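You operate a simulated robot arm through the tools that you are given. There is no shell and no other tool.

Carry out the task below with a simulated two-armed robot. There is one attempt and no reset: what you move stays moved.

TASK
Open the filters drawer, take the grey filter from the inside of the filters drawer and leave it in the silver tray, then shut the drawer. Then open the relays drawer, fetch the purple relay from the inside of the relays drawer and set it in the yellow tray, then shut the drawer. Then put the blue brush on the top of the yellow table away on the top of the teal table. Then fetch the grey end plate and set it on the top of the yellow table. Then fetch the blue plug from the third shelf from the bottom of the column rack and set it on the top shelf of the column rack. Then put the green plug from the third shelf from the bottom of the column rack on the top of the yellow table. Then take the teal pad and leave it on the low shelf of the narrow rack. Then take the green bracket and leave it on the top of the drawer table. Then turn the knob e to 10 cN. Then turn the knob a to 20 cN. Then take the grey pad and put it on the grey card on the top of the teal table. Keep to this order. Set down upright: grey filter, green bracket.

It is judged by the outcome, as a careful person would: the job done as asked, and still so three seconds after it is handed in. It fails if anything else is knocked over, pushed out of place, dropped, spilled or broken.

THE ROBOT
Two 7-joint arms with two-finger parallel grippers on one trunk, on a base that moves. Base frame: it is fixed to the floor where the robot stands at the start and does not move with it; the origin is under the middle of the robot, x ahead of it, y to its left, z up; the surface under the hand at the start is at about z = 820. Readings come in mm, rad, newtons and seconds.
The left shoulder is at the start at [20, 138, 1516], the right one opposite. Each reaches about 671 mm from its shoulder. Places, roughly: blue brush (12x5x7 cm) [1100, 800, 700]; blue plug (4x3x9 cm) [1900, 300, 1000]; filters drawer [500, 100, 900]; green bracket (6x8x7 cm) [-2000, -1700, 700]; green plug (4x3x9 cm) [1800, 300, 1000]; grey card [-2250, -1750, 750]; grey end plate (5x5x5 cm) [1900, 500, 1000]; grey filter (6x4x8 cm) [500, 200, 900]; grey pad (9x7x5 cm) [-500, -3900, 800]; knob a [-3400, -2800, 900]; knob e [-3400, -2400, 500]; low shelf of the narrow rack [-1700, 2400, 500]; purple relay (3x4x6 cm) [300, 200, 900]; relays drawer [300, 100, 900]; silver tray (26x16x5 cm) [-2100, -1500, 600]; teal pad (9x7x5 cm) [-900, 0, 800]; top of the drawer table [200, -100, 800]; top of the teal table [-2100, -1700, 600]; top of the yellow table [1200, 900, 700]; top shelf of the column rack [2000, 400, 1400]; yellow tray (26x18x5 cm) [2100, 400, 1400]. Payload 1.57 kg a hand.
The tool frame of a hand sits at the grasp point between the pads (the TCP): z along the fingers, y along the line on which they close. The tips reach 30 mm beyond it. Largest opening 80 mm; finger width 17, thickness 12; the body of the gripper, 40 by 82 mm, starts 80 mm behind the TCP.
Orientation is told as [roll, pitch, yaw] about the base's x, y, z axes, in that order, counted from this pose: with the fingers straight down and closing along the base's y, the tool's x points along the base's -x, its y along +y and its z along -z.

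THE INTERFACE
- The arms move only by the tool move_arm. It takes "left_plan", "right_plan" or both (then of equal length, played together; a hand with none holds still); each is a list of rows, each a list of 7 numbers: the turn, a rotation vector about the tool's x, y, z in degrees, then the shift along the tool's x, y, z in m, then the gripper command, from -1 (shut) to 1 (fully open), values between in proportion. In form: [[ax, ay, az, tx, ty, tz, gripper], ...]. A call has 1 to 20 rows; each row is the pose to reach, as a shift and turn from the pose commanded when the call began, along the tool's axes at that moment. A row lasts 0.2 s, in which the tool goes at most 50 mm and 0.15 rad; a call with a longer step from one row to the next is refused whole, and so is a gripper value outside its range. A pose out of reach is approached as far as the arm can. The call stops where the force on the tool passes 40 N (or 10 N more than at its start, if that is more) or the arm is blocked; 0.2 s more then pass. Each finger travels about 45 mm/s and halts on what it meets, pressing with about 38 N; the grip force reading is that of the motor and also rises with nothing between the fingers. The clock runs only during rows and for 0.2 s after the last one: add rows that repeat a pose to give the fingers time. The reply holds the time, the measured pose of the TCP, the force on the tool along the base axes, the opening and the grip force, in the units named above and with some noise, with the torque about the TCP (base axes, N m) and any sound that the robot's microphone picked up.
- Cameras (640 x 400 px; columns grow to the right, rows downward): "scene" is now at [128.5, -47.5, 1357.3]; the picture's right is [-0.87, -0.50, 0.00], its down [-0.46, 0.81, -0.36] and it looks along [0.18, -0.31, -0.93] (base axes); focal length 214 px, centre (320, 200). "left" rides on the left gripper at [72, 7, -122] in its tool frame; the picture's right is [-0.09, 1.00, 0.00], its down [-0.84, -0.08, -0.54] and it looks along [-0.54, -0.05, 0.84] (tool axes); focal length 238 px, centre (320, 200). "right" rides on the right gripper at [72, -7, -122] in its tool frame; the picture's right is [0.09, 1.00, 0.00], its down [-0.84, 0.08, -0.54] and it looks along [-0.54, 0.05, 0.84] (tool axes); focal length 238 px, centre (320, 200). There is no depth. A picture from a camera that has moved, and an enlarged one, comes with that camera's place and axes in the base frame and with its lens.
- grab_frame(camera): a new picture of that camera. It takes no simulated time.
- move_column(by): slides the trunk up (or, below 0, down) by that many mm; the arms and the scene camera ride with it, the base frame stays. It gives what a move gives, with no picture.
- base_move(legs): drives the robot by 1 to 6 legs, each [ahead, left, turn to the left] in mm, mm and rad, along the robot's own axes; the way and the turn of a leg run together, so that a leg with both is an arc; at most 1500 mm and 3.142 rad a leg. The arms and the cameras ride along, it lands a little off, and it stops where it bumps. It gives what a move gives.
- pan_tilt(pan, tilt): turns the head with the scene camera to pan (to the left, within 1.047 rad either way) and tilt (down, from -0.506 to 1.204), counted from straight ahead of the robot. It gives what a move gives.
- zoom(camera, box): a new picture of the part [left, top, right, bottom] of that camera's present view, enlarged. It takes no simulated time.
- sign_off(): hands the job in; it is judged then, once.

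Places have to be worked out from the pictures, the camera data and where the tool is seen. Open the grippers and draw the arms clear of the work before you hand the job in, unless the task says otherwise.

The tools are called by a JSON object that holds its "api" and its "payload". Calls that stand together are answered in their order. move_arm: Moves the arms, as the interface text tells. Its arguments: {"type":"object","properties":{"left_plan":{"type":"array","items":{"type":"array","items":{"type":"number"}}},"right_plan":{"type":"array","items":{"type":"array","items":{"type":"number"}}}},"required":[]} The other tools are called the same way: move_column (by) moves the trunk up or down; base_move (legs) drives the base; pan_tilt (pan, tilt) turns the head that bears the scene camera; grab_frame (camera) takes a picture; zoom (camera, box) takes an enlarged picture of a part of a camera's view; sign_off () hands the job in.

At the start:

```text
t: 0.0
left_tcp_pos: [231.7, 69.3, 1129.7]
left_tcp_rot: [0.0, 0.0, 0.0]
left_contact_force: [0.5, -0.3, 0.3]
left_torque: [0.0, -0.01, -0.01]
left_finger_gap: 80.1
left_grip_force: 0.1
right_tcp_pos: [254.3, -150.7, 1122.2]
right_tcp_rot: [0.0, 0.0, 0.0]
right_contact_force: [0.3, -0.6, 0.2]
right_torque: [-0.03, -0.01, 0.03]
right_finger_gap: 80.2
right_grip_force: 0.0
trunk travel left (down, up): [-891.0, 349.0]
robot x, y, heading: [-0.4, -1.4, 0.001]
head pan, tilt (commanded): [-1.051, 1.201]
```

scene: 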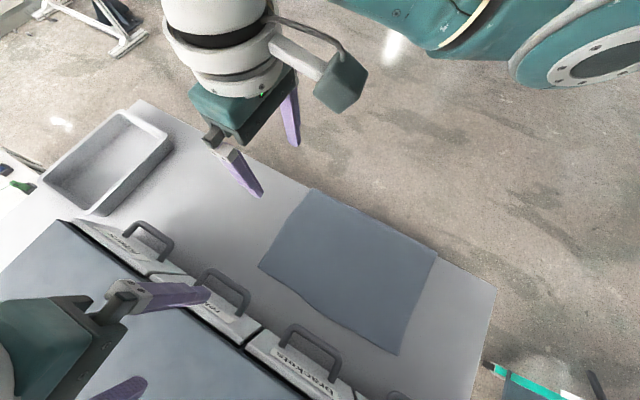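
right: 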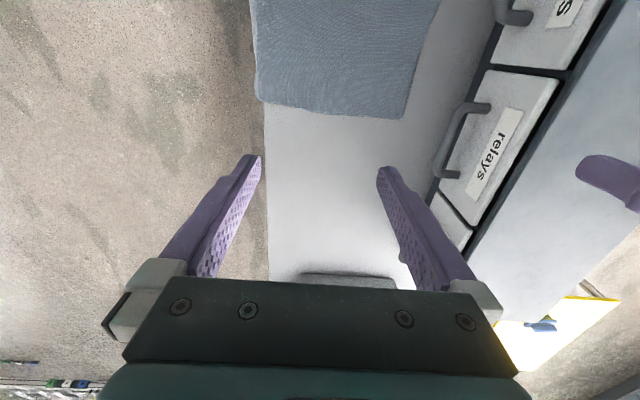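
left: 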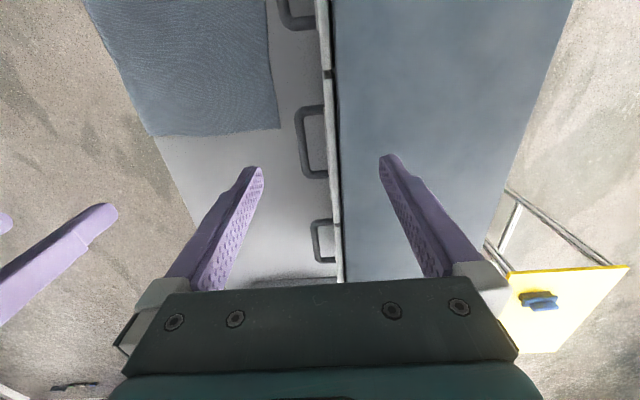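

I'll start by looking around with the head to find where the cabinet, drawers and trays are.

{"api": "pan_tilt", "payload": {"pan": 0.0, "tilt": 0.9}}

```text
t: 1.3
left_tcp_pos: [231.5, 69.3, 1129.7]
left_tcp_rot: [0.001, 0.0, -0.002]
left_contact_force: [0.2, -0.1, -0.1]
left_torque: [-0.01, 0.0, 0.0]
left_finger_gap: 79.7
left_grip_force: 0.0
right_tcp_pos: [253.3, -149.1, 1123.3]
right_tcp_rot: [0.002, -0.001, 0.0]
right_contact_force: [0.0, 0.3, 0.8]
right_torque: [-0.02, 0.03, 0.0]
right_finger_gap: 80.1
right_grip_force: 0.1
trunk travel left (down, up): [-891.0, 349.0]
robot x, y, heading: [0.5, 1.2, -0.001]
head pan, tilt (commanded): [0.0, 0.901]
```

Now a picture from the scene camera, straight ahead and down.

{"api": "grab_frame", "payload": {"camera": "scene"}}

```text
taken
camera scene: at [176.1, 0.9, 1377.1], right [0.0, -1.0, 0.0], down [-0.78, 0.0, -0.62], along [0.62, 0.0, -0.78], focal length 214 px, centre (320, 200)
```

scene: 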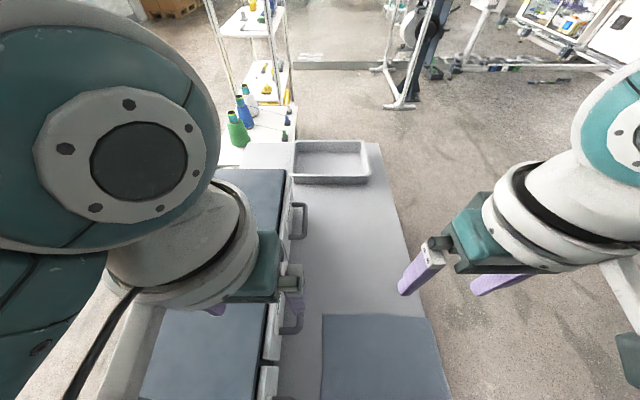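

The handles face -y at about y≈50 with x≈480 (filters) and x≈280 (relays), and the left arm hangs over the cabinet. I'll look to the left and right with a flatter tilt to get the layout of the room.

{"api": "pan_tilt", "payload": {"pan": 0.6, "tilt": 0.35}}

{"api": "grab_frame", "payload": {"camera": "scene"}}

{"api": "pan_tilt", "payload": {"pan": -0.6, "tilt": 0.35}}

{"api": "grab_frame", "payload": {"camera": "scene"}}

```text
t: 2.3
left_tcp_pos: [231.8, 70.3, 1130.3]
left_tcp_rot: [-0.001, 0.001, 0.0]
left_contact_force: [-0.2, 0.0, -0.3]
left_torque: [-0.01, 0.01, 0.03]
left_finger_gap: 80.0
left_grip_force: 0.0
right_tcp_pos: [254.3, -149.9, 1122.1]
right_tcp_rot: [0.001, -0.001, 0.0]
right_contact_force: [-0.8, -0.1, 0.3]
right_torque: [-0.01, 0.03, -0.02]
right_finger_gap: 80.0
right_grip_force: 0.1
trunk travel left (down, up): [-891.0, 349.0]
robot x, y, heading: [0.5, 2.6, 0.001]
head pan, tilt (commanded): [0.6, 0.351]
```

```text
taken
camera scene: at [177.5, 53.5, 1424.6], right [0.56, -0.83, 0.0], down [-0.28, -0.19, -0.94], along [0.78, 0.53, -0.34], focal length 214 px, centre (320, 200)
```

scene: 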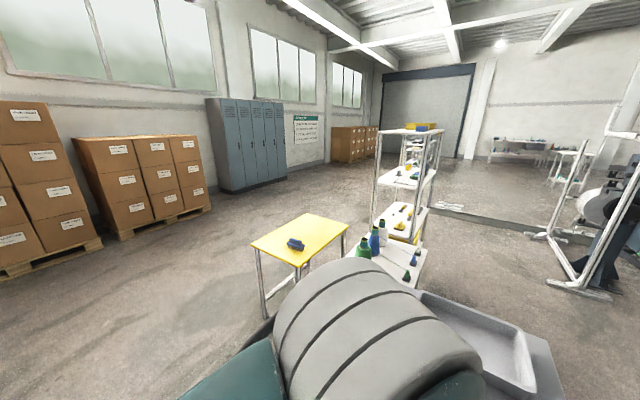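

```text
t: 3.7
left_tcp_pos: [231.3, 70.0, 1129.5]
left_tcp_rot: [0.0, 0.0, 0.0]
left_contact_force: [-0.1, 0.7, 0.4]
left_torque: [-0.02, 0.01, -0.01]
left_finger_gap: 80.0
left_grip_force: 0.0
right_tcp_pos: [254.5, -150.9, 1122.9]
right_tcp_rot: [0.001, 0.001, 0.0]
right_contact_force: [-0.2, -1.2, 0.4]
right_torque: [0.01, -0.01, -0.01]
right_finger_gap: 80.2
right_grip_force: 0.0
trunk travel left (down, up): [-891.0, 349.0]
robot x, y, heading: [-0.7, 0.1, 0.0]
head pan, tilt (commanded): [-0.6, 0.351]
```

```text
taken
camera scene: at [177.5, -51.5, 1424.7], right [-0.56, -0.83, 0.0], down [-0.28, 0.19, -0.94], along [0.78, -0.53, -0.34], focal length 214 px, centre (320, 200)
```

scene: 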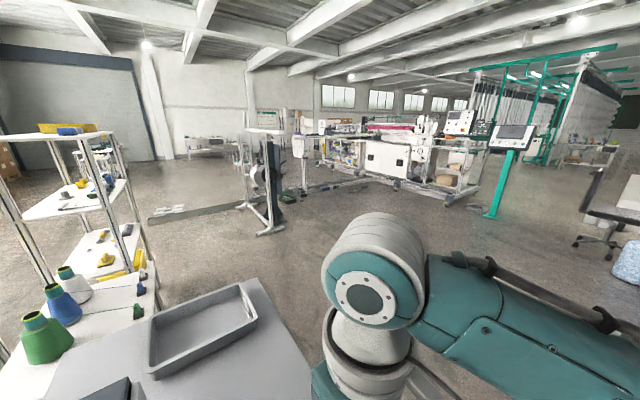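

The robot seems to stand over the table; I want to see how its trunk sits relative to the table, so I look steeply down.

{"api": "pan_tilt", "payload": {"pan": -0.3, "tilt": 1.204}}

{"api": "grab_frame", "payload": {"camera": "scene"}}

```text
t: 4.9
left_tcp_pos: [231.5, 69.7, 1129.4]
left_tcp_rot: [-0.001, 0.001, 0.0]
left_contact_force: [0.0, 0.9, 0.6]
left_torque: [-0.01, 0.01, 0.0]
left_finger_gap: 80.1
left_grip_force: 0.0
right_tcp_pos: [254.5, -150.2, 1122.9]
right_tcp_rot: [0.001, -0.001, 0.0]
right_contact_force: [-0.7, -0.3, -1.3]
right_torque: [0.01, 0.03, -0.01]
right_finger_gap: 80.0
right_grip_force: 0.1
trunk travel left (down, up): [-891.0, 349.0]
robot x, y, heading: [-3.2, -3.4, 0.002]
head pan, tilt (commanded): [-0.3, 1.201]
```

```text
taken
camera scene: at [154.1, -15.6, 1357.4], right [-0.3, -0.96, 0.0], down [-0.89, 0.28, -0.36], along [0.35, -0.11, -0.93], focal length 214 px, centre (320, 200)
```

scene: 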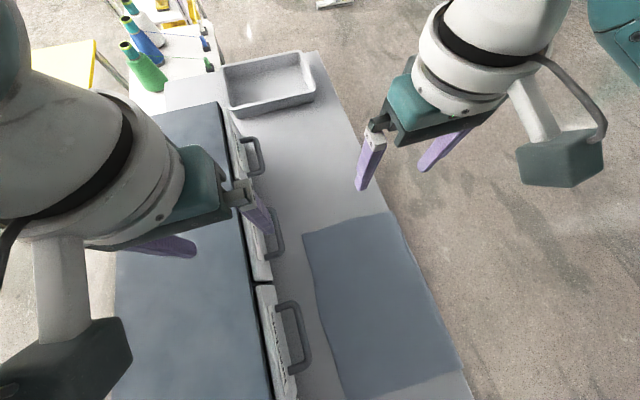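

The handle bars look to be at about z≈915 and y≈40–50, and no robot base is visible on the floor or table. I'll lift the left arm forward and up so that lowering the trunk won't push it into the cabinet.

{"api": "move_arm", "payload": {"left_plan": [[0, 0, 0, -0.02, 0, -0.04, 1], [0, 0, 0, -0.04, 0, -0.08, 1], [0, 0, 0, -0.06, 0, -0.12, 1], [0, 0, 0, -0.08, 0, -0.16, 1], [0, 0, 0, -0.1, 0, -0.2, 1], [0, 0, 0, -0.1, 0, -0.24, 1], [0, 0, 0, -0.1, 0, -0.28, 1]]}}

```text
t: 6.5
left_tcp_pos: [331.7, 70.0, 1409.0]
left_tcp_rot: [0.001, 0.002, 0.0]
left_contact_force: [0.0, -0.1, 0.4]
left_torque: [0.01, -0.01, -0.01]
left_finger_gap: 79.8
left_grip_force: 0.0
right_tcp_pos: [254.2, -150.2, 1122.2]
right_tcp_rot: [-0.002, 0.0, 0.001]
right_contact_force: [0.5, 0.1, 0.1]
right_torque: [-0.02, -0.03, 0.03]
right_finger_gap: 80.1
right_grip_force: 0.0
trunk travel left (down, up): [-891.0, 349.0]
robot x, y, heading: [-2.0, -2.1, 0.002]
head pan, tilt (commanded): [-0.3, 1.201]
```

The left hand is up at z=1409. Lowering the trunk 200 mm puts the right hand near handle height (z≈922) out in front of the drawers, then I drive 150 mm ahead.

{"api": "move_column", "payload": {"by": -150}}

{"api": "base_move", "payload": {"legs": [[180, 0, 0]]}}

{"api": "grab_frame", "payload": {"camera": "right"}}

{"api": "grab_frame", "payload": {"camera": "scene"}}

```text
t: 8.2
left_tcp_pos: [332.3, 69.0, 1258.1]
left_tcp_rot: [0.0, 0.001, -0.002]
left_contact_force: [0.4, 0.5, -0.1]
left_torque: [0.02, 0.02, 0.05]
left_finger_gap: 80.0
left_grip_force: 0.0
right_tcp_pos: [254.3, -149.9, 973.0]
right_tcp_rot: [0.0, 0.0, 0.0]
right_contact_force: [0.3, 1.0, -0.1]
right_torque: [-0.03, 0.01, -0.03]
right_finger_gap: 80.1
right_grip_force: 0.1
trunk travel left (down, up): [-741.0, 499.0]
robot x, y, heading: [-4.7, -3.1, 0.001]
head pan, tilt (commanded): [-0.3, 1.201]
```

```text
t: 9.7
left_tcp_pos: [511.9, 69.6, 1258.6]
left_tcp_rot: [0.001, 0.001, 0.003]
left_contact_force: [-0.2, -0.3, -0.1]
left_torque: [0.01, 0.01, 0.01]
left_finger_gap: 80.0
left_grip_force: 0.1
right_tcp_pos: [434.1, -150.5, 972.9]
right_tcp_rot: [0.001, 0.001, 0.003]
right_contact_force: [-0.1, 0.1, -0.5]
right_torque: [-0.01, -0.02, -0.01]
right_finger_gap: 79.8
right_grip_force: 0.0
trunk travel left (down, up): [-741.0, 499.0]
robot x, y, heading: [177.9, -0.5, -0.001]
head pan, tilt (commanded): [-0.3, 1.201]
```

```text
taken
camera right: at [362.4, -156.5, 1095.7], right [-0.09, 1.0, 0.0], down [0.84, 0.08, 0.54], along [0.54, 0.05, -0.84], focal length 238 px, centre (320, 200)
```

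right: 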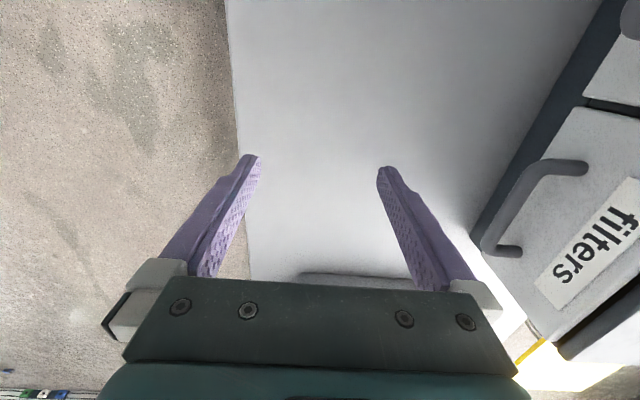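

```text
taken
camera scene: at [334.1, -15.2, 1207.3], right [-0.29, -0.96, 0.0], down [-0.89, 0.27, -0.36], along [0.35, -0.11, -0.93], focal length 214 px, centre (320, 200)
```

scene: 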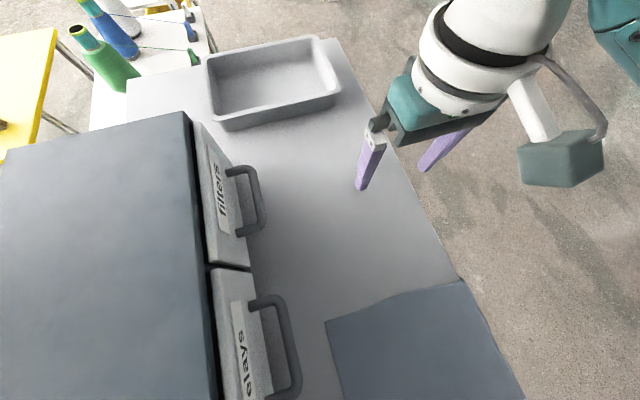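

From two views the filters handle bar runs x≈433–522 at y≈42–53, z≈907, with the drawer face at y≈77. First I move the left arm aside to the left so that the right arm has room, then bring the right hand over the bar.

{"api": "move_arm", "payload": {"left_plan": [[0, 0, 0, 0, 0.045, 0, 1], [0, 0, 0, 0, 0.09, 0, 1], [0, 0, 0, 0, 0.135, 0, 1], [0, 0, 0, 0, 0.18, 0, 1], [0, 0, 0, 0, 0.225, 0, 1], [0, 0, 0, 0, 0.25, 0, 1]], "right_plan": [[0, 0, 0, 0, 0, -0.015, 1], [0, 0, 0, 0, 0, -0.03, 0.5], [0, 0, 0, -0.01, 0.035, -0.045, 0], [0, 0, 0, -0.02, 0.08, -0.045, 0], [0, 0, 0, -0.03, 0.125, -0.045, 0], [0, 0, 0, -0.044, 0.17, -0.045, 0]]}}

{"api": "grab_frame", "payload": {"camera": "right"}}

{"api": "grab_frame", "payload": {"camera": "left"}}

```text
t: 11.1
left_tcp_pos: [507.1, 318.2, 1246.0]
left_tcp_rot: [0.011, 0.043, -0.009]
left_contact_force: [-0.3, -1.0, 0.1]
left_torque: [-0.01, 0.01, 0.01]
left_finger_gap: 80.1
left_grip_force: 0.0
right_tcp_pos: [478.9, 21.7, 1018.5]
right_tcp_rot: [-0.003, 0.0, 0.002]
right_contact_force: [0.0, -0.2, 0.0]
right_torque: [0.0, -0.01, -0.01]
right_finger_gap: 39.9
right_grip_force: 0.0
trunk travel left (down, up): [-741.0, 499.0]
robot x, y, heading: [179.4, 1.6, 0.0]
head pan, tilt (commanded): [-0.3, 1.201]
```

```text
taken
camera right: at [407.5, 14.8, 1141.0], right [-0.09, 1.0, 0.0], down [0.84, 0.08, 0.54], along [0.54, 0.05, -0.84], focal length 238 px, centre (320, 200)
```

right: 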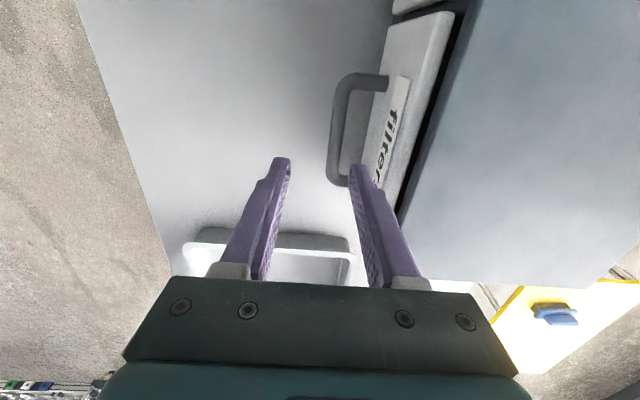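

```text
taken
camera left: at [441.4, 325.2, 1371.3], right [0.1, 0.99, 0.01], down [0.86, -0.09, 0.5], along [0.5, -0.05, -0.86], focal length 238 px, centre (320, 200)
```

left: 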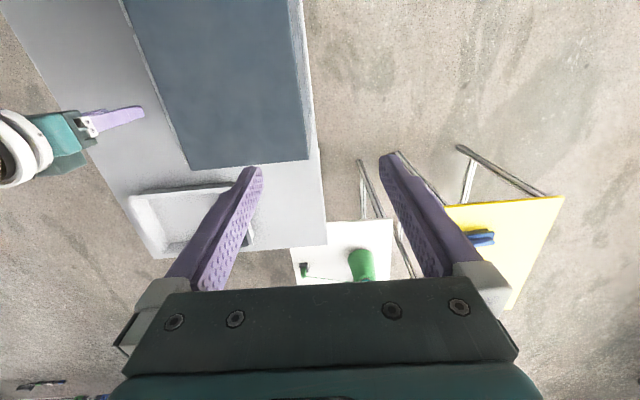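

The right hand is above and just in front of the filters bar. I zoom in on the handle to measure it exactly.

{"api": "zoom", "payload": {"camera": "right", "box": [260, 50, 460, 200]}}

```text
2.67 times, centred on (360, 125) of right
camera zoom: at [407.5, 14.8, 1141.0], right [-0.09, 1.0, 0.0], down [0.84, 0.08, 0.54], along [0.54, 0.05, -0.84], focal length 636 px, centre (213, 400)
```

zoom: 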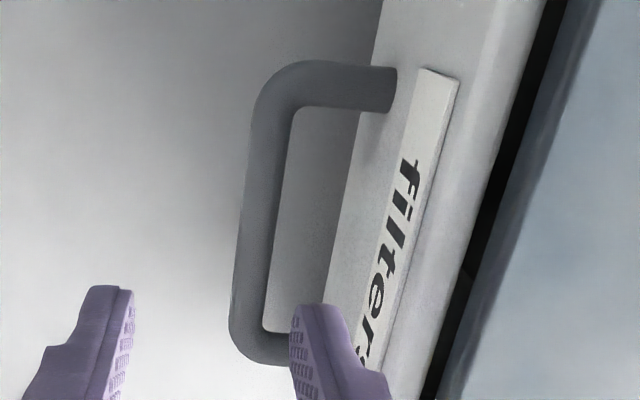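

The bar is y≈31–46 with the face at y≈78, so a finger placed at y≈56–68 fits behind it. I shift 14 mm toward the drawer and descend halfway to check alignment.

{"api": "move_arm", "payload": {"right_plan": [[0, 0, 0, 0, 0.0145, 0.02, 0], [0, 0, 0, 0, 0.0145, 0.05, 0], [0, 0, 0, 0, 0.0145, 0.06, 0]]}}

{"api": "zoom", "payload": {"camera": "right", "box": [220, 80, 420, 220]}}

{"api": "zoom", "payload": {"camera": "scene", "box": [160, 80, 400, 280]}}

```text
t: 11.9
left_tcp_pos: [507.9, 319.0, 1246.5]
left_tcp_rot: [0.008, 0.041, -0.005]
left_contact_force: [0.0, -0.3, 0.0]
left_torque: [0.02, -0.01, 0.04]
left_finger_gap: 79.9
left_grip_force: 0.0
right_tcp_pos: [478.6, 35.3, 957.4]
right_tcp_rot: [0.0, 0.001, 0.002]
right_contact_force: [0.0, -0.6, 0.7]
right_torque: [0.01, 0.06, 0.01]
right_finger_gap: 40.0
right_grip_force: 0.1
trunk travel left (down, up): [-741.0, 499.0]
robot x, y, heading: [179.8, 0.0, 0.002]
head pan, tilt (commanded): [-0.3, 1.201]
```

```text
2.86 times, centred on (320, 150) of right
camera zoom: at [406.5, 28.0, 1081.2], right [-0.09, 1.0, 0.0], down [0.84, 0.08, 0.54], along [0.54, 0.05, -0.84], focal length 681 px, centre (320, 343)
```

zoom: 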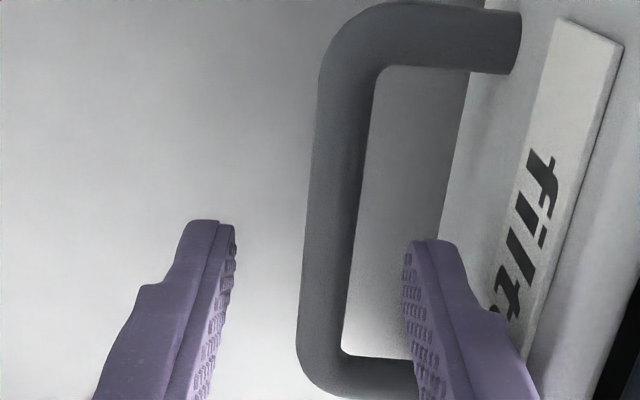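

```text
2.00 times, centred on (280, 180) of scene
camera zoom: at [334.1, -15.2, 1207.3], right [-0.29, -0.96, 0.0], down [-0.89, 0.27, -0.36], along [0.35, -0.11, -0.93], focal length 429 px, centre (400, 240)
```

zoom: 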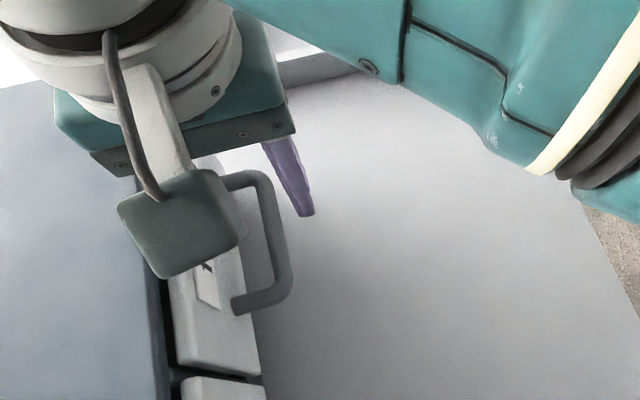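

The rear finger lines up with the gap between bar (y 32–46) and face. I descend 53 mm so the bar sits between the pads, then close.

{"api": "move_arm", "payload": {"right_plan": [[0, 0, 0, 0, 0, 0.025, 0], [0, 0, 0, 0, 0, 0.045, 0], [0, 0, 0, 0, 0, 0.053, 0], [0, 0, 0, 0, 0, 0.053, -0.5], [0, 0, 0, 0, 0, 0.053, -1], [0, 0, 0, 0, 0, 0.053, -1], [0, 0, 0, 0, 0, 0.053, -1]]}}

{"api": "zoom", "payload": {"camera": "right", "box": [220, 80, 420, 220]}}

```text
t: 13.7
left_tcp_pos: [508.1, 321.2, 1247.1]
left_tcp_rot: [0.005, 0.042, 0.007]
left_contact_force: [0.6, -0.1, 0.3]
left_torque: [-0.02, 0.0, 0.03]
left_finger_gap: 79.6
left_grip_force: 0.1
right_tcp_pos: [483.4, 8.1, 893.9]
right_tcp_rot: [-0.033, 0.001, -0.017]
right_contact_force: [0.6, 0.6, 0.9]
right_torque: [5.89, 0.34, 2.08]
right_finger_gap: 25.2
right_grip_force: 36.7
trunk travel left (down, up): [-741.0, 499.0]
robot x, y, heading: [181.9, 0.3, 0.004]
head pan, tilt (commanded): [-0.3, 1.201]
stopped in row 7 (right hand): the arm was blocked; the commanded pose is now the measured one
```

```text
2.86 times, centred on (320, 150) of right
camera zoom: at [411.4, 7.2, 1017.2], right [-0.08, 1.0, -0.03], down [0.84, 0.08, 0.54], along [0.54, 0.01, -0.84], focal length 681 px, centre (320, 343)
```

zoom: 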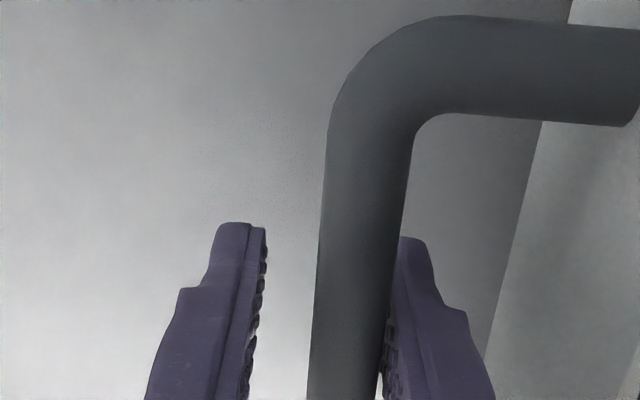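

The hand ended 27 mm further out in y with the bar against the rear finger, and the drawer appears to have come out about 24 mm. I'll look at the whole situation before going on.

{"api": "grab_frame", "payload": {"camera": "scene"}}

{"api": "grab_frame", "payload": {"camera": "right"}}

```text
taken
camera scene: at [337.5, -11.6, 1209.2], right [-0.24, -0.97, 0.0], down [-0.89, 0.22, -0.39], along [0.38, -0.09, -0.92], focal length 214 px, centre (320, 200)
```

scene: 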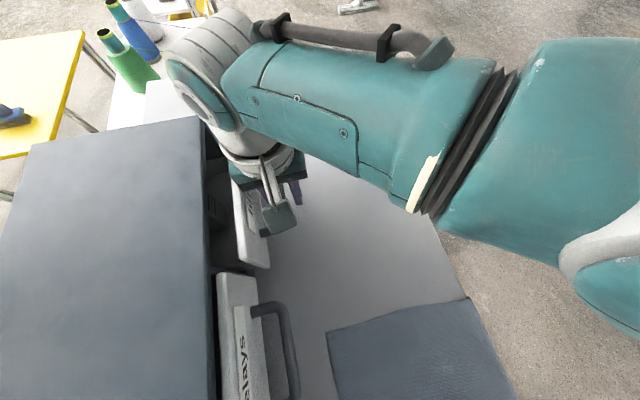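

```text
taken
camera right: at [411.4, 7.2, 1017.2], right [-0.08, 1.0, -0.03], down [0.84, 0.08, 0.54], along [0.54, 0.01, -0.84], focal length 238 px, centre (320, 200)
```

right: 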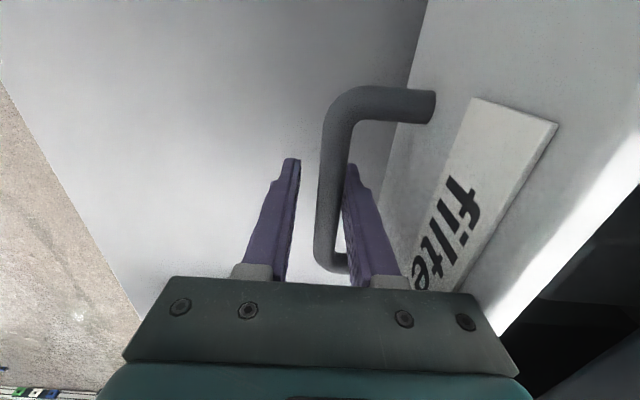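

The head camera's pose has shifted: my right forearm ran into the head, and this dragged the drawer out about 24 mm. I'll open the fingers, lift straight up, then move the base to the left so the right arm reaches without crossing under the head.

{"api": "move_arm", "payload": {"right_plan": [[0, 0, 0, 0, 0, 0, -0.2], [0, 0, 0, 0, 0, 0, 0], [0, 0, 0, 0, 0, -0.02, 0], [0, 0, 0, 0, 0, -0.05, 0], [0, 0, 0, 0, 0, -0.09, 0], [0, 0, 0, 0, -0.03, -0.12, 0], [0, 0, 0, 0, -0.07, -0.13, 0], [0, 0, 0, 0, -0.11, -0.13, 0], [0, 0, 0, 0, -0.15, -0.13, 0]]}}

{"api": "grab_frame", "payload": {"camera": "scene"}}

```text
t: 15.7
left_tcp_pos: [507.3, 321.7, 1246.8]
left_tcp_rot: [0.008, 0.043, 0.005]
left_contact_force: [0.4, -0.6, 0.7]
left_torque: [-0.02, 0.02, 0.02]
left_finger_gap: 79.9
left_grip_force: 0.0
right_tcp_pos: [480.4, -137.2, 1031.2]
right_tcp_rot: [-0.042, 0.0, -0.02]
right_contact_force: [0.2, 0.0, -0.1]
right_torque: [0.0, -0.04, 0.0]
right_finger_gap: 39.9
right_grip_force: 0.0
trunk travel left (down, up): [-741.0, 499.0]
robot x, y, heading: [182.9, -0.4, -0.003]
head pan, tilt (commanded): [-0.3, 1.201]
```

```text
taken
camera scene: at [334.2, -15.2, 1207.3], right [-0.29, -0.96, 0.0], down [-0.89, 0.27, -0.36], along [0.35, -0.11, -0.93], focal length 214 px, centre (320, 200)
```

scene: 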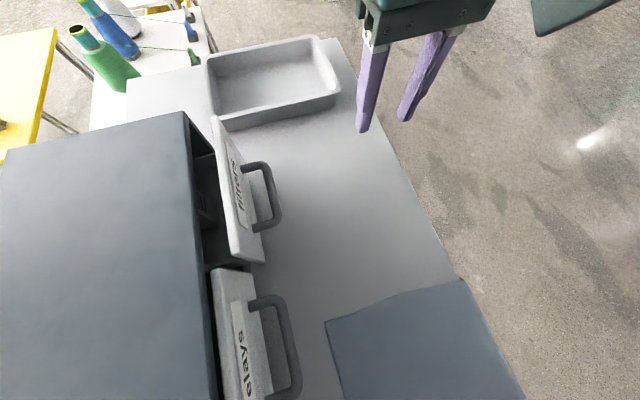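

The head is back to normal and the drawer is open ~25 mm. I drive 200 mm to the left so the handle is on the right arm's own side.

{"api": "base_move", "payload": {"legs": [[0, 200, 0]]}}

{"api": "pan_tilt", "payload": {"pan": -0.7, "tilt": 1.1}}

{"api": "grab_frame", "payload": {"camera": "right"}}

{"api": "grab_frame", "payload": {"camera": "scene"}}

```text
t: 17.3
left_tcp_pos: [509.0, 517.8, 1247.1]
left_tcp_rot: [0.007, 0.042, 0.003]
left_contact_force: [0.4, 0.0, -0.2]
left_torque: [-0.01, -0.01, -0.01]
left_finger_gap: 80.3
left_grip_force: 0.1
right_tcp_pos: [480.6, 59.6, 1029.0]
right_tcp_rot: [-0.044, 0.0, -0.022]
right_contact_force: [-0.8, -0.9, -0.5]
right_torque: [0.0, 0.0, -0.01]
right_finger_gap: 40.2
right_grip_force: 0.1
trunk travel left (down, up): [-741.0, 499.0]
robot x, y, heading: [176.8, 197.0, -0.005]
head pan, tilt (commanded): [-0.3, 1.201]
```

```text
t: 18.2
left_tcp_pos: [508.0, 518.9, 1246.0]
left_tcp_rot: [0.008, 0.043, 0.0]
left_contact_force: [-0.2, 0.6, -0.1]
left_torque: [0.01, 0.03, 0.0]
left_finger_gap: 80.1
left_grip_force: 0.0
right_tcp_pos: [479.8, 59.0, 1029.9]
right_tcp_rot: [-0.043, 0.0, -0.024]
right_contact_force: [-0.2, 0.3, -0.2]
right_torque: [-0.01, 0.01, 0.0]
right_finger_gap: 40.3
right_grip_force: 0.1
trunk travel left (down, up): [-741.0, 499.0]
robot x, y, heading: [179.6, 202.0, -0.002]
head pan, tilt (commanded): [-0.7, 1.1]
```

```text
taken
camera right: at [408.5, 59.6, 1153.4], right [-0.07, 1.0, -0.04], down [0.84, 0.08, 0.54], along [0.54, 0.0, -0.84], focal length 238 px, centre (320, 200)
```

right: 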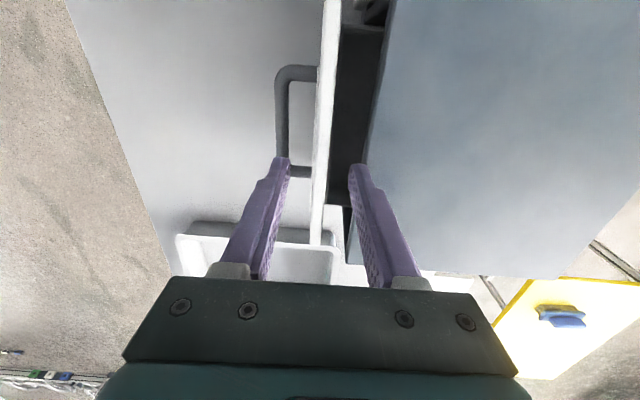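

```text
taken
camera scene: at [329.0, 158.3, 1213.3], right [-0.64, -0.76, 0.0], down [-0.68, 0.57, -0.45], along [0.35, -0.29, -0.89], focal length 214 px, centre (320, 200)
```

scene: 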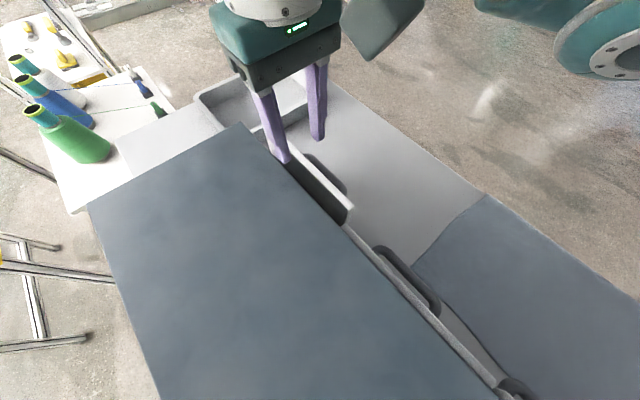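

The hand is now at y=59 with the bar at y≈8–22; the hand kept a small tilt from the collision. I correct the tilt, move to y=12 above the bar and check.

{"api": "move_arm", "payload": {"right_plan": [[-1.2, 0, -0.6, 0, -0.02, 0.01, 0], [-2.46, 0, -1.3, 0, -0.0453, 0.02, 0], [-2.46, 0, -1.3, 0, -0.0453, 0.041, 0]]}}

{"api": "zoom", "payload": {"camera": "right", "box": [220, 40, 420, 200]}}

```text
t: 19.0
left_tcp_pos: [508.4, 518.1, 1247.1]
left_tcp_rot: [0.007, 0.044, 0.0]
left_contact_force: [-0.6, 0.1, 0.4]
left_torque: [0.01, -0.04, -0.01]
left_finger_gap: 80.0
left_grip_force: 0.2
right_tcp_pos: [479.6, 13.3, 991.4]
right_tcp_rot: [0.003, 0.001, 0.002]
right_contact_force: [0.2, -0.1, 0.1]
right_torque: [0.03, 0.03, 0.03]
right_finger_gap: 39.8
right_grip_force: 0.1
trunk travel left (down, up): [-741.0, 499.0]
robot x, y, heading: [178.5, 196.6, -0.003]
head pan, tilt (commanded): [-0.7, 1.1]
```

```text
2.50 times, centred on (320, 120) of right
camera zoom: at [407.5, 5.6, 1114.4], right [-0.09, 1.0, 0.0], down [0.84, 0.08, 0.54], along [0.54, 0.05, -0.84], focal length 596 px, centre (320, 400)
```

zoom: 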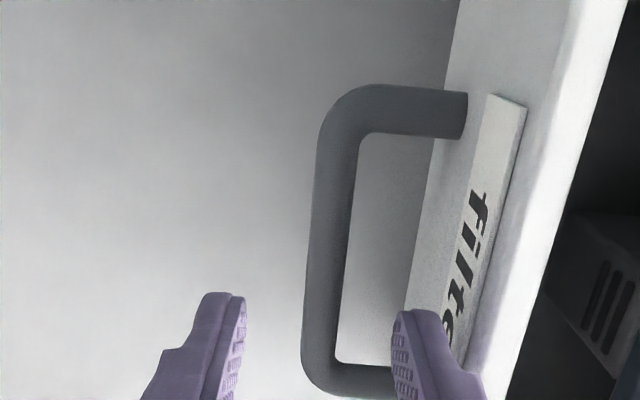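

Alignment is good (bar y 8–23, rear finger at y≈33–45). I descend to bar height and close.

{"api": "move_arm", "payload": {"right_plan": [[0, 0, 0, 0, 0, 0.03, 0], [0, 0, 0, 0, 0, 0.06, 0], [0, 0, 0, 0, 0, 0.08, 0], [0, 0, 0, 0, 0, 0.086, 0], [0, 0, 0, 0, 0, 0.086, -0.4], [0, 0, 0, 0, 0, 0.086, -0.8], [0, 0, 0, 0, 0, 0.086, -0.8], [0, 0, 0, 0, 0, 0.086, -0.8]]}}

{"api": "grab_frame", "payload": {"camera": "scene"}}

```text
t: 20.8
left_tcp_pos: [508.9, 518.1, 1246.7]
left_tcp_rot: [0.007, 0.044, 0.003]
left_contact_force: [0.5, 0.1, 1.0]
left_torque: [-0.01, 0.02, -0.01]
left_finger_gap: 80.1
left_grip_force: 0.1
right_tcp_pos: [479.3, 15.1, 904.6]
right_tcp_rot: [0.003, -0.001, 0.001]
right_contact_force: [2.2, 0.0, -6.3]
right_torque: [0.0, -0.04, 0.34]
right_finger_gap: 13.8
right_grip_force: 30.4
trunk travel left (down, up): [-741.0, 499.0]
robot x, y, heading: [180.2, 198.7, -0.002]
head pan, tilt (commanded): [-0.7, 1.1]
```

```text
taken
camera scene: at [329.0, 158.3, 1213.2], right [-0.64, -0.76, 0.0], down [-0.68, 0.57, -0.45], along [0.35, -0.29, -0.89], focal length 214 px, centre (320, 200)
```

scene: 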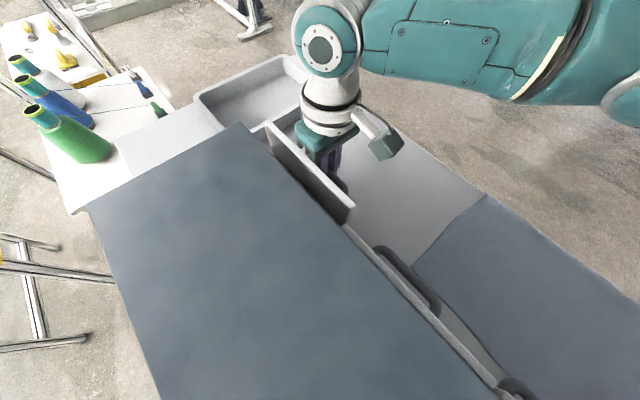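

The bar is gripped (gap 13.8 mm). I pull it out in -y by 140 mm.

{"api": "move_arm", "payload": {"right_plan": [[0, 0, 0, 0, -0.015, 0, -0.8], [0, 0, 0, 0, -0.035, 0, -0.8], [0, 0, 0, 0, -0.055, 0, -0.8], [0, 0, 0, 0, -0.075, 0, -0.8], [0, 0, 0, 0, -0.095, 0, -0.8], [0, 0, 0, 0, -0.115, 0, -0.8], [0, 0, 0, 0, -0.13, 0, -0.8], [0, 0, 0, 0, -0.14, 0, -0.8]]}}

{"api": "grab_frame", "payload": {"camera": "scene"}}

{"api": "grab_frame", "payload": {"camera": "right"}}

```text
t: 22.6
left_tcp_pos: [507.7, 517.2, 1246.0]
left_tcp_rot: [0.005, 0.042, 0.002]
left_contact_force: [-0.3, 0.4, 0.0]
left_torque: [0.01, 0.02, 0.0]
left_finger_gap: 79.9
left_grip_force: 0.0
right_tcp_pos: [479.7, -127.4, 905.5]
right_tcp_rot: [0.001, -0.001, -0.001]
right_contact_force: [-1.0, -0.1, 6.0]
right_torque: [-0.02, -0.38, 0.3]
right_finger_gap: 13.7
right_grip_force: 30.2
trunk travel left (down, up): [-741.0, 499.0]
robot x, y, heading: [180.6, 199.7, 0.001]
head pan, tilt (commanded): [-0.7, 1.1]
```

```text
taken
camera scene: at [329.0, 157.9, 1213.4], right [-0.64, -0.76, 0.0], down [-0.68, 0.57, -0.45], along [0.35, -0.29, -0.89], focal length 214 px, centre (320, 200)
```

scene: 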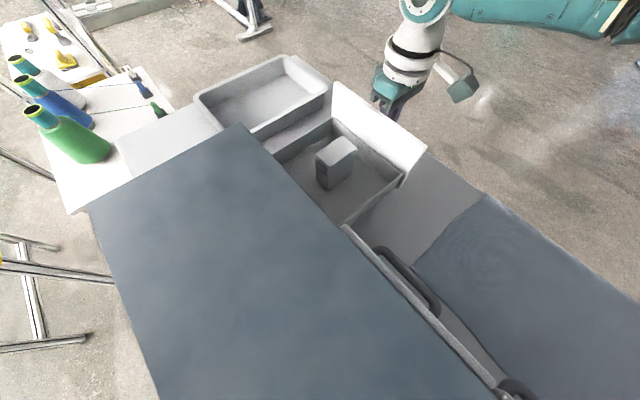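

```text
taken
camera right: at [407.7, -135.1, 1028.3], right [-0.09, 1.0, 0.0], down [0.84, 0.08, 0.54], along [0.54, 0.05, -0.84], focal length 238 px, centre (320, 200)
```

right: 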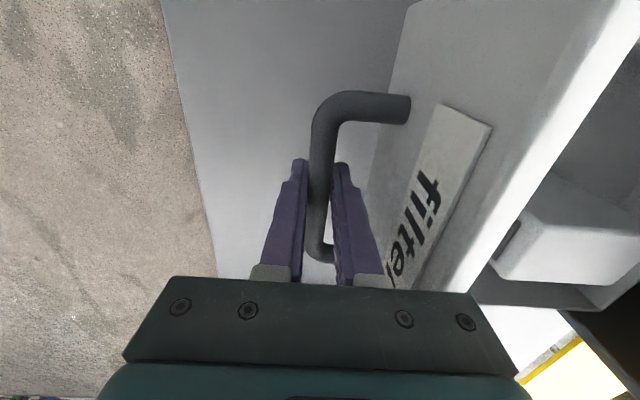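

The drawer is open by about 165 mm and the grey filter stands upright inside around (488,-10). I release the bar, raise the hand and move over the drawer to look down at it.

{"api": "move_arm", "payload": {"right_plan": [[0, 0, 0, 0, 0, 0, -0.4], [0, 0, 0, 0, 0, 0, -0.1], [0, 0, 0, 0, 0, 0, -0.1], [0, 0, 0, 0, 0, -0.03, -0.1], [0, 0, 0, 0, 0, -0.07, -0.1], [0, 0, 0, 0, 0, -0.11, 0], [0, 0, 0, 0, 0, -0.15, 0.5], [0, 0, 0, 0, 0.02, -0.17, 1], [0, 0, 0, 0, 0.06, -0.17, 1], [0, 0, 0, 0, 0.1, -0.17, 1]]}}

{"api": "grab_frame", "payload": {"camera": "right"}}

{"api": "zoom", "payload": {"camera": "scene", "box": [240, 70, 460, 240]}}

```text
t: 24.8
left_tcp_pos: [509.5, 518.0, 1246.1]
left_tcp_rot: [0.007, 0.043, 0.002]
left_contact_force: [-0.5, -0.5, 0.8]
left_torque: [-0.01, 0.01, 0.01]
left_finger_gap: 79.9
left_grip_force: 0.1
right_tcp_pos: [479.7, -27.9, 1075.6]
right_tcp_rot: [0.0, 0.001, -0.002]
right_contact_force: [-0.4, -0.7, -0.3]
right_torque: [0.02, -0.01, -0.01]
right_finger_gap: 80.2
right_grip_force: 0.1
trunk travel left (down, up): [-741.0, 499.0]
robot x, y, heading: [179.5, 195.1, -0.005]
head pan, tilt (commanded): [-0.7, 1.1]
```

```text
taken
camera right: at [407.9, -34.3, 1198.9], right [-0.09, 1.0, 0.0], down [0.84, 0.08, 0.54], along [0.54, 0.05, -0.84], focal length 238 px, centre (320, 200)
```

right: 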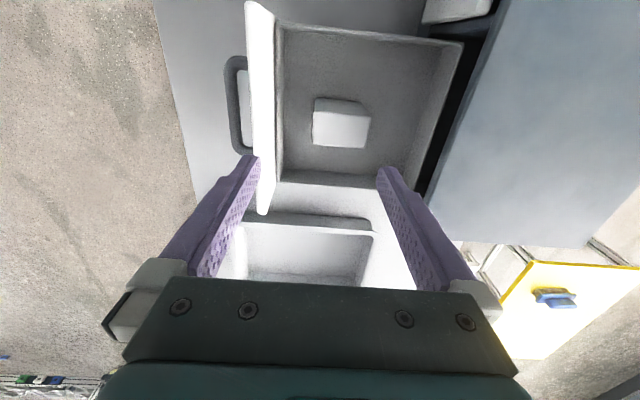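

```text
2.35 times, centred on (350, 155) of scene
camera zoom: at [329.0, 158.2, 1213.3], right [-0.64, -0.76, 0.0], down [-0.68, 0.57, -0.45], along [0.35, -0.29, -0.89], focal length 505 px, centre (249, 306)
```

zoom: 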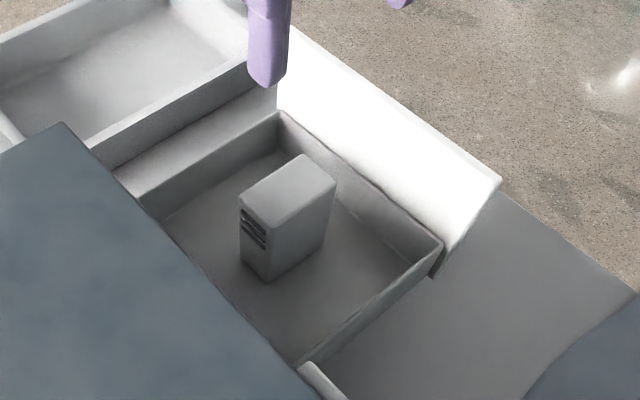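

The filter is 40 mm along x and 60 mm along y, so I can grip it along y. I zoom in with the right camera to fix its centre.

{"api": "zoom", "payload": {"camera": "right", "box": [240, 20, 440, 160]}}

```text
2.86 times, centred on (340, 90) of right
camera zoom: at [407.9, -34.3, 1198.9], right [-0.09, 1.0, 0.0], down [0.84, 0.08, 0.54], along [0.54, 0.05, -0.84], focal length 681 px, centre (263, 514)
```

zoom: 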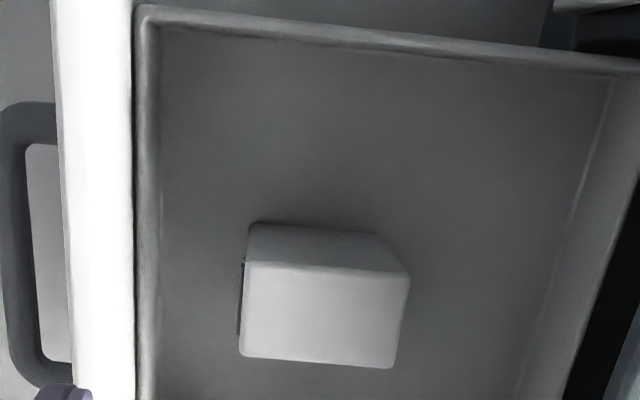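

The filter's top is at z≈939, centred at about (484,-5), spanning y −36…26. I centre the open hand over it and stop with tips just above its top to check.

{"api": "move_arm", "payload": {"right_plan": [[0, 0, 0, -0.004, 0.023, 0.02, 1], [0, 0, 0, -0.004, 0.023, 0.06, 1], [0, 0, 0, -0.004, 0.023, 0.095, 1]]}}

{"api": "grab_frame", "payload": {"camera": "right"}}

```text
t: 25.6
left_tcp_pos: [508.5, 518.5, 1246.9]
left_tcp_rot: [0.006, 0.044, 0.002]
left_contact_force: [0.4, -0.5, 0.3]
left_torque: [0.01, -0.02, -0.02]
left_finger_gap: 80.0
left_grip_force: 0.0
right_tcp_pos: [484.2, -3.4, 979.7]
right_tcp_rot: [0.002, -0.001, 0.003]
right_contact_force: [0.0, -0.6, 0.8]
right_torque: [-0.02, 0.01, -0.01]
right_finger_gap: 79.9
right_grip_force: 0.0
trunk travel left (down, up): [-741.0, 499.0]
robot x, y, heading: [181.0, 199.5, -0.008]
head pan, tilt (commanded): [-0.7, 1.1]
```

```text
taken
camera right: at [411.2, -11.0, 1102.9], right [-0.09, 1.0, 0.0], down [0.84, 0.08, 0.54], along [0.54, 0.05, -0.84], focal length 238 px, centre (320, 200)
```

right: 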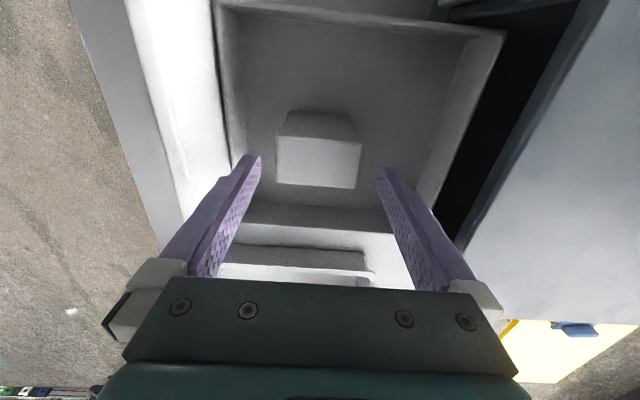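

The filter is centred between the fingers. I descend to z≈905 and close.

{"api": "move_arm", "payload": {"right_plan": [[0, 0, 0, 0, 0, 0.03, 1], [0, 0, 0, 0, 0, 0.06, 1], [0, 0, 0, 0, 0, 0.073, 1], [0, 0, 0, 0, 0, 0.073, 0.5], [0, 0, 0, 0, 0, 0.073, 0], [0, 0, 0, 0, 0, 0.073, 0], [0, 0, 0, 0, 0, 0.073, 0]]}}

```text
t: 27.2
left_tcp_pos: [509.0, 518.2, 1247.3]
left_tcp_rot: [0.008, 0.042, 0.001]
left_contact_force: [0.1, 0.0, 0.5]
left_torque: [0.0, 0.0, 0.03]
left_finger_gap: 80.0
left_grip_force: 0.0
right_tcp_pos: [484.6, -4.1, 908.0]
right_tcp_rot: [0.001, -0.001, -0.002]
right_contact_force: [-0.7, -1.0, 0.0]
right_torque: [0.01, -0.02, 0.0]
right_finger_gap: 59.8
right_grip_force: 38.1
trunk travel left (down, up): [-741.0, 499.0]
robot x, y, heading: [179.9, 198.4, -0.002]
head pan, tilt (commanded): [-0.7, 1.1]
```

Gripped at 59.8 mm. I lift it 170 mm out of the drawer.

{"api": "move_arm", "payload": {"right_plan": [[0, 0, 0, 0, 0, -0.02, -0.2], [0, 0, 0, 0, 0, -0.05, -0.2], [0, 0, 0, 0, 0, -0.09, -0.2], [0, 0, 0, 0, 0, -0.13, -0.2], [0, 0, 0, 0, 0, -0.17, -0.2]]}}

{"api": "grab_frame", "payload": {"camera": "right"}}

```text
t: 28.4
left_tcp_pos: [508.3, 518.0, 1247.4]
left_tcp_rot: [0.008, 0.042, 0.002]
left_contact_force: [-0.2, -0.2, -0.1]
left_torque: [-0.01, -0.03, -0.02]
left_finger_gap: 80.0
left_grip_force: 0.1
right_tcp_pos: [482.5, -4.3, 1076.6]
right_tcp_rot: [-0.001, 0.002, 0.001]
right_contact_force: [-0.3, 0.6, -1.3]
right_torque: [-0.01, -0.01, 0.0]
right_finger_gap: 59.6
right_grip_force: 37.1
trunk travel left (down, up): [-741.0, 499.0]
robot x, y, heading: [182.0, 198.3, -0.004]
head pan, tilt (commanded): [-0.7, 1.1]
```

```text
taken
camera right: at [411.5, -11.7, 1200.4], right [-0.09, 1.0, 0.0], down [0.84, 0.08, 0.54], along [0.54, 0.05, -0.84], focal length 238 px, centre (320, 200)
```

right: 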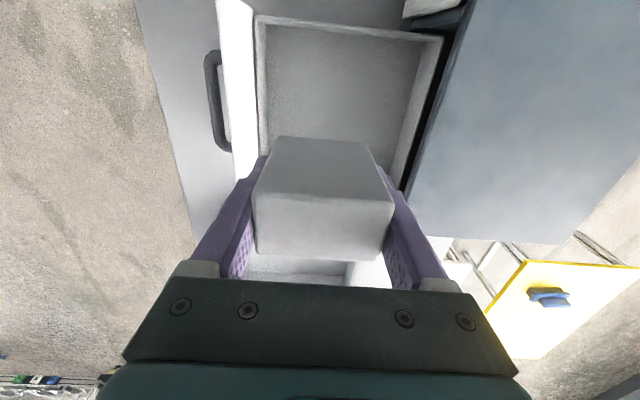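

The filter is held upright. I raise the trunk for safe travel and turn right to face the teal table's direction, then look.

{"api": "move_column", "payload": {"by": 300}}

{"api": "base_move", "payload": {"legs": [[0, 0, -2.5]]}}

{"api": "pan_tilt", "payload": {"pan": 0.0, "tilt": 0.4}}

{"api": "grab_frame", "payload": {"camera": "scene"}}

```text
t: 31.4
left_tcp_pos: [507.7, 517.8, 1546.9]
left_tcp_rot: [0.006, 0.045, 0.001]
left_contact_force: [0.4, 0.4, 0.2]
left_torque: [-0.01, 0.02, -0.02]
left_finger_gap: 79.9
left_grip_force: 0.0
right_tcp_pos: [483.1, -4.2, 1377.2]
right_tcp_rot: [0.002, 0.0, 0.0]
right_contact_force: [0.2, -0.5, -0.6]
right_torque: [0.03, 0.02, 0.0]
right_finger_gap: 59.5
right_grip_force: 37.8
trunk travel left (down, up): [-1041.0, 199.0]
robot x, y, heading: [180.4, 203.9, 0.0]
head pan, tilt (commanded): [-0.7, 1.1]
```

```text
t: 37.7
left_tcp_pos: [105.5, -253.8, 1546.4]
left_tcp_rot: [0.006, 0.045, -2.503]
left_contact_force: [0.1, -0.4, -0.1]
left_torque: [-0.01, 0.01, -0.03]
left_finger_gap: 80.2
left_grip_force: 0.0
right_tcp_pos: [-183.6, 180.9, 1376.2]
right_tcp_rot: [0.002, 0.001, -2.507]
right_contact_force: [0.0, -0.3, -0.8]
right_torque: [0.02, -0.01, 0.0]
right_finger_gap: 59.7
right_grip_force: 38.2
trunk travel left (down, up): [-1041.0, 199.0]
robot x, y, heading: [178.9, 196.1, -2.503]
head pan, tilt (commanded): [-0.7, 1.1]
```

```text
t: 38.8
left_tcp_pos: [106.0, -254.6, 1547.2]
left_tcp_rot: [0.007, 0.043, -2.505]
left_contact_force: [-0.2, -0.1, 0.0]
left_torque: [0.02, 0.04, 0.01]
left_finger_gap: 80.1
left_grip_force: 0.0
right_tcp_pos: [-183.8, 180.6, 1377.1]
right_tcp_rot: [0.002, 0.002, -2.507]
right_contact_force: [0.3, 0.5, -0.8]
right_torque: [0.0, -0.02, 0.04]
right_finger_gap: 59.9
right_grip_force: 38.0
trunk travel left (down, up): [-1041.0, 199.0]
robot x, y, heading: [181.8, 200.9, -2.508]
head pan, tilt (commanded): [0.0, 0.4]
```

```text
taken
camera scene: at [25.8, 85.1, 1570.0], right [-0.59, 0.81, 0.0], down [0.31, 0.23, -0.92], along [-0.74, -0.54, -0.39], focal length 214 px, centre (320, 200)
```

scene: 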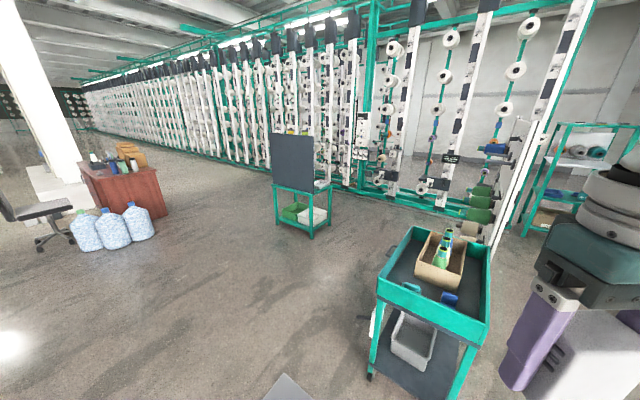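

I see a teal cart close by (with the teal pad) and the teal table with a dark upright board further out. I zoom in on the teal table.

{"api": "zoom", "payload": {"camera": "scene", "box": [240, 110, 380, 250]}}

{"api": "zoom", "payload": {"camera": "scene", "box": [340, 200, 520, 400]}}

```text
2.86 times, centred on (310, 180) of scene
camera zoom: at [25.8, 85.1, 1570.0], right [-0.59, 0.81, 0.0], down [0.31, 0.23, -0.92], along [-0.74, -0.54, -0.39], focal length 613 px, centre (349, 257)
```

zoom: 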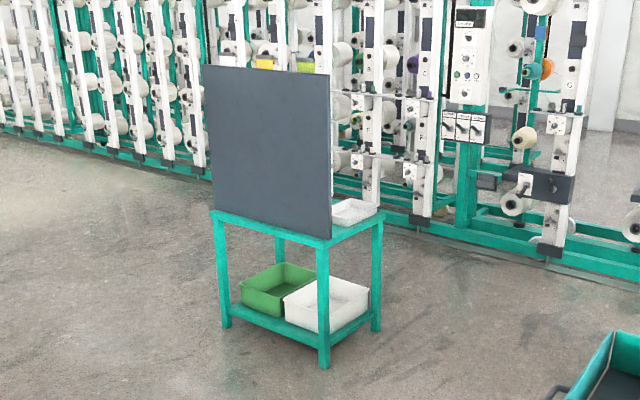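

```text
2.00 times, centred on (430, 300) of scene
camera zoom: at [25.8, 85.1, 1570.0], right [-0.59, 0.81, 0.0], down [0.31, 0.23, -0.92], along [-0.74, -0.54, -0.39], focal length 429 px, centre (100, 0)
```

zoom: 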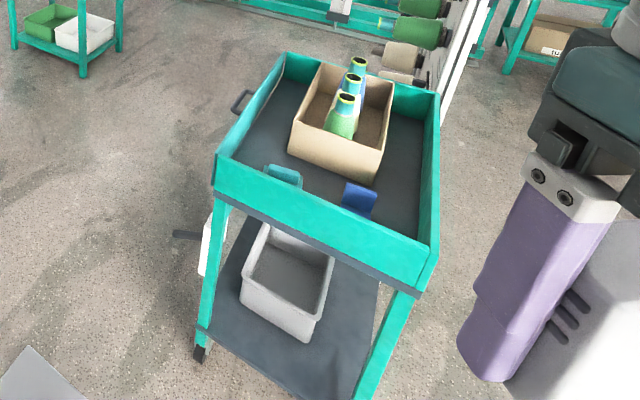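

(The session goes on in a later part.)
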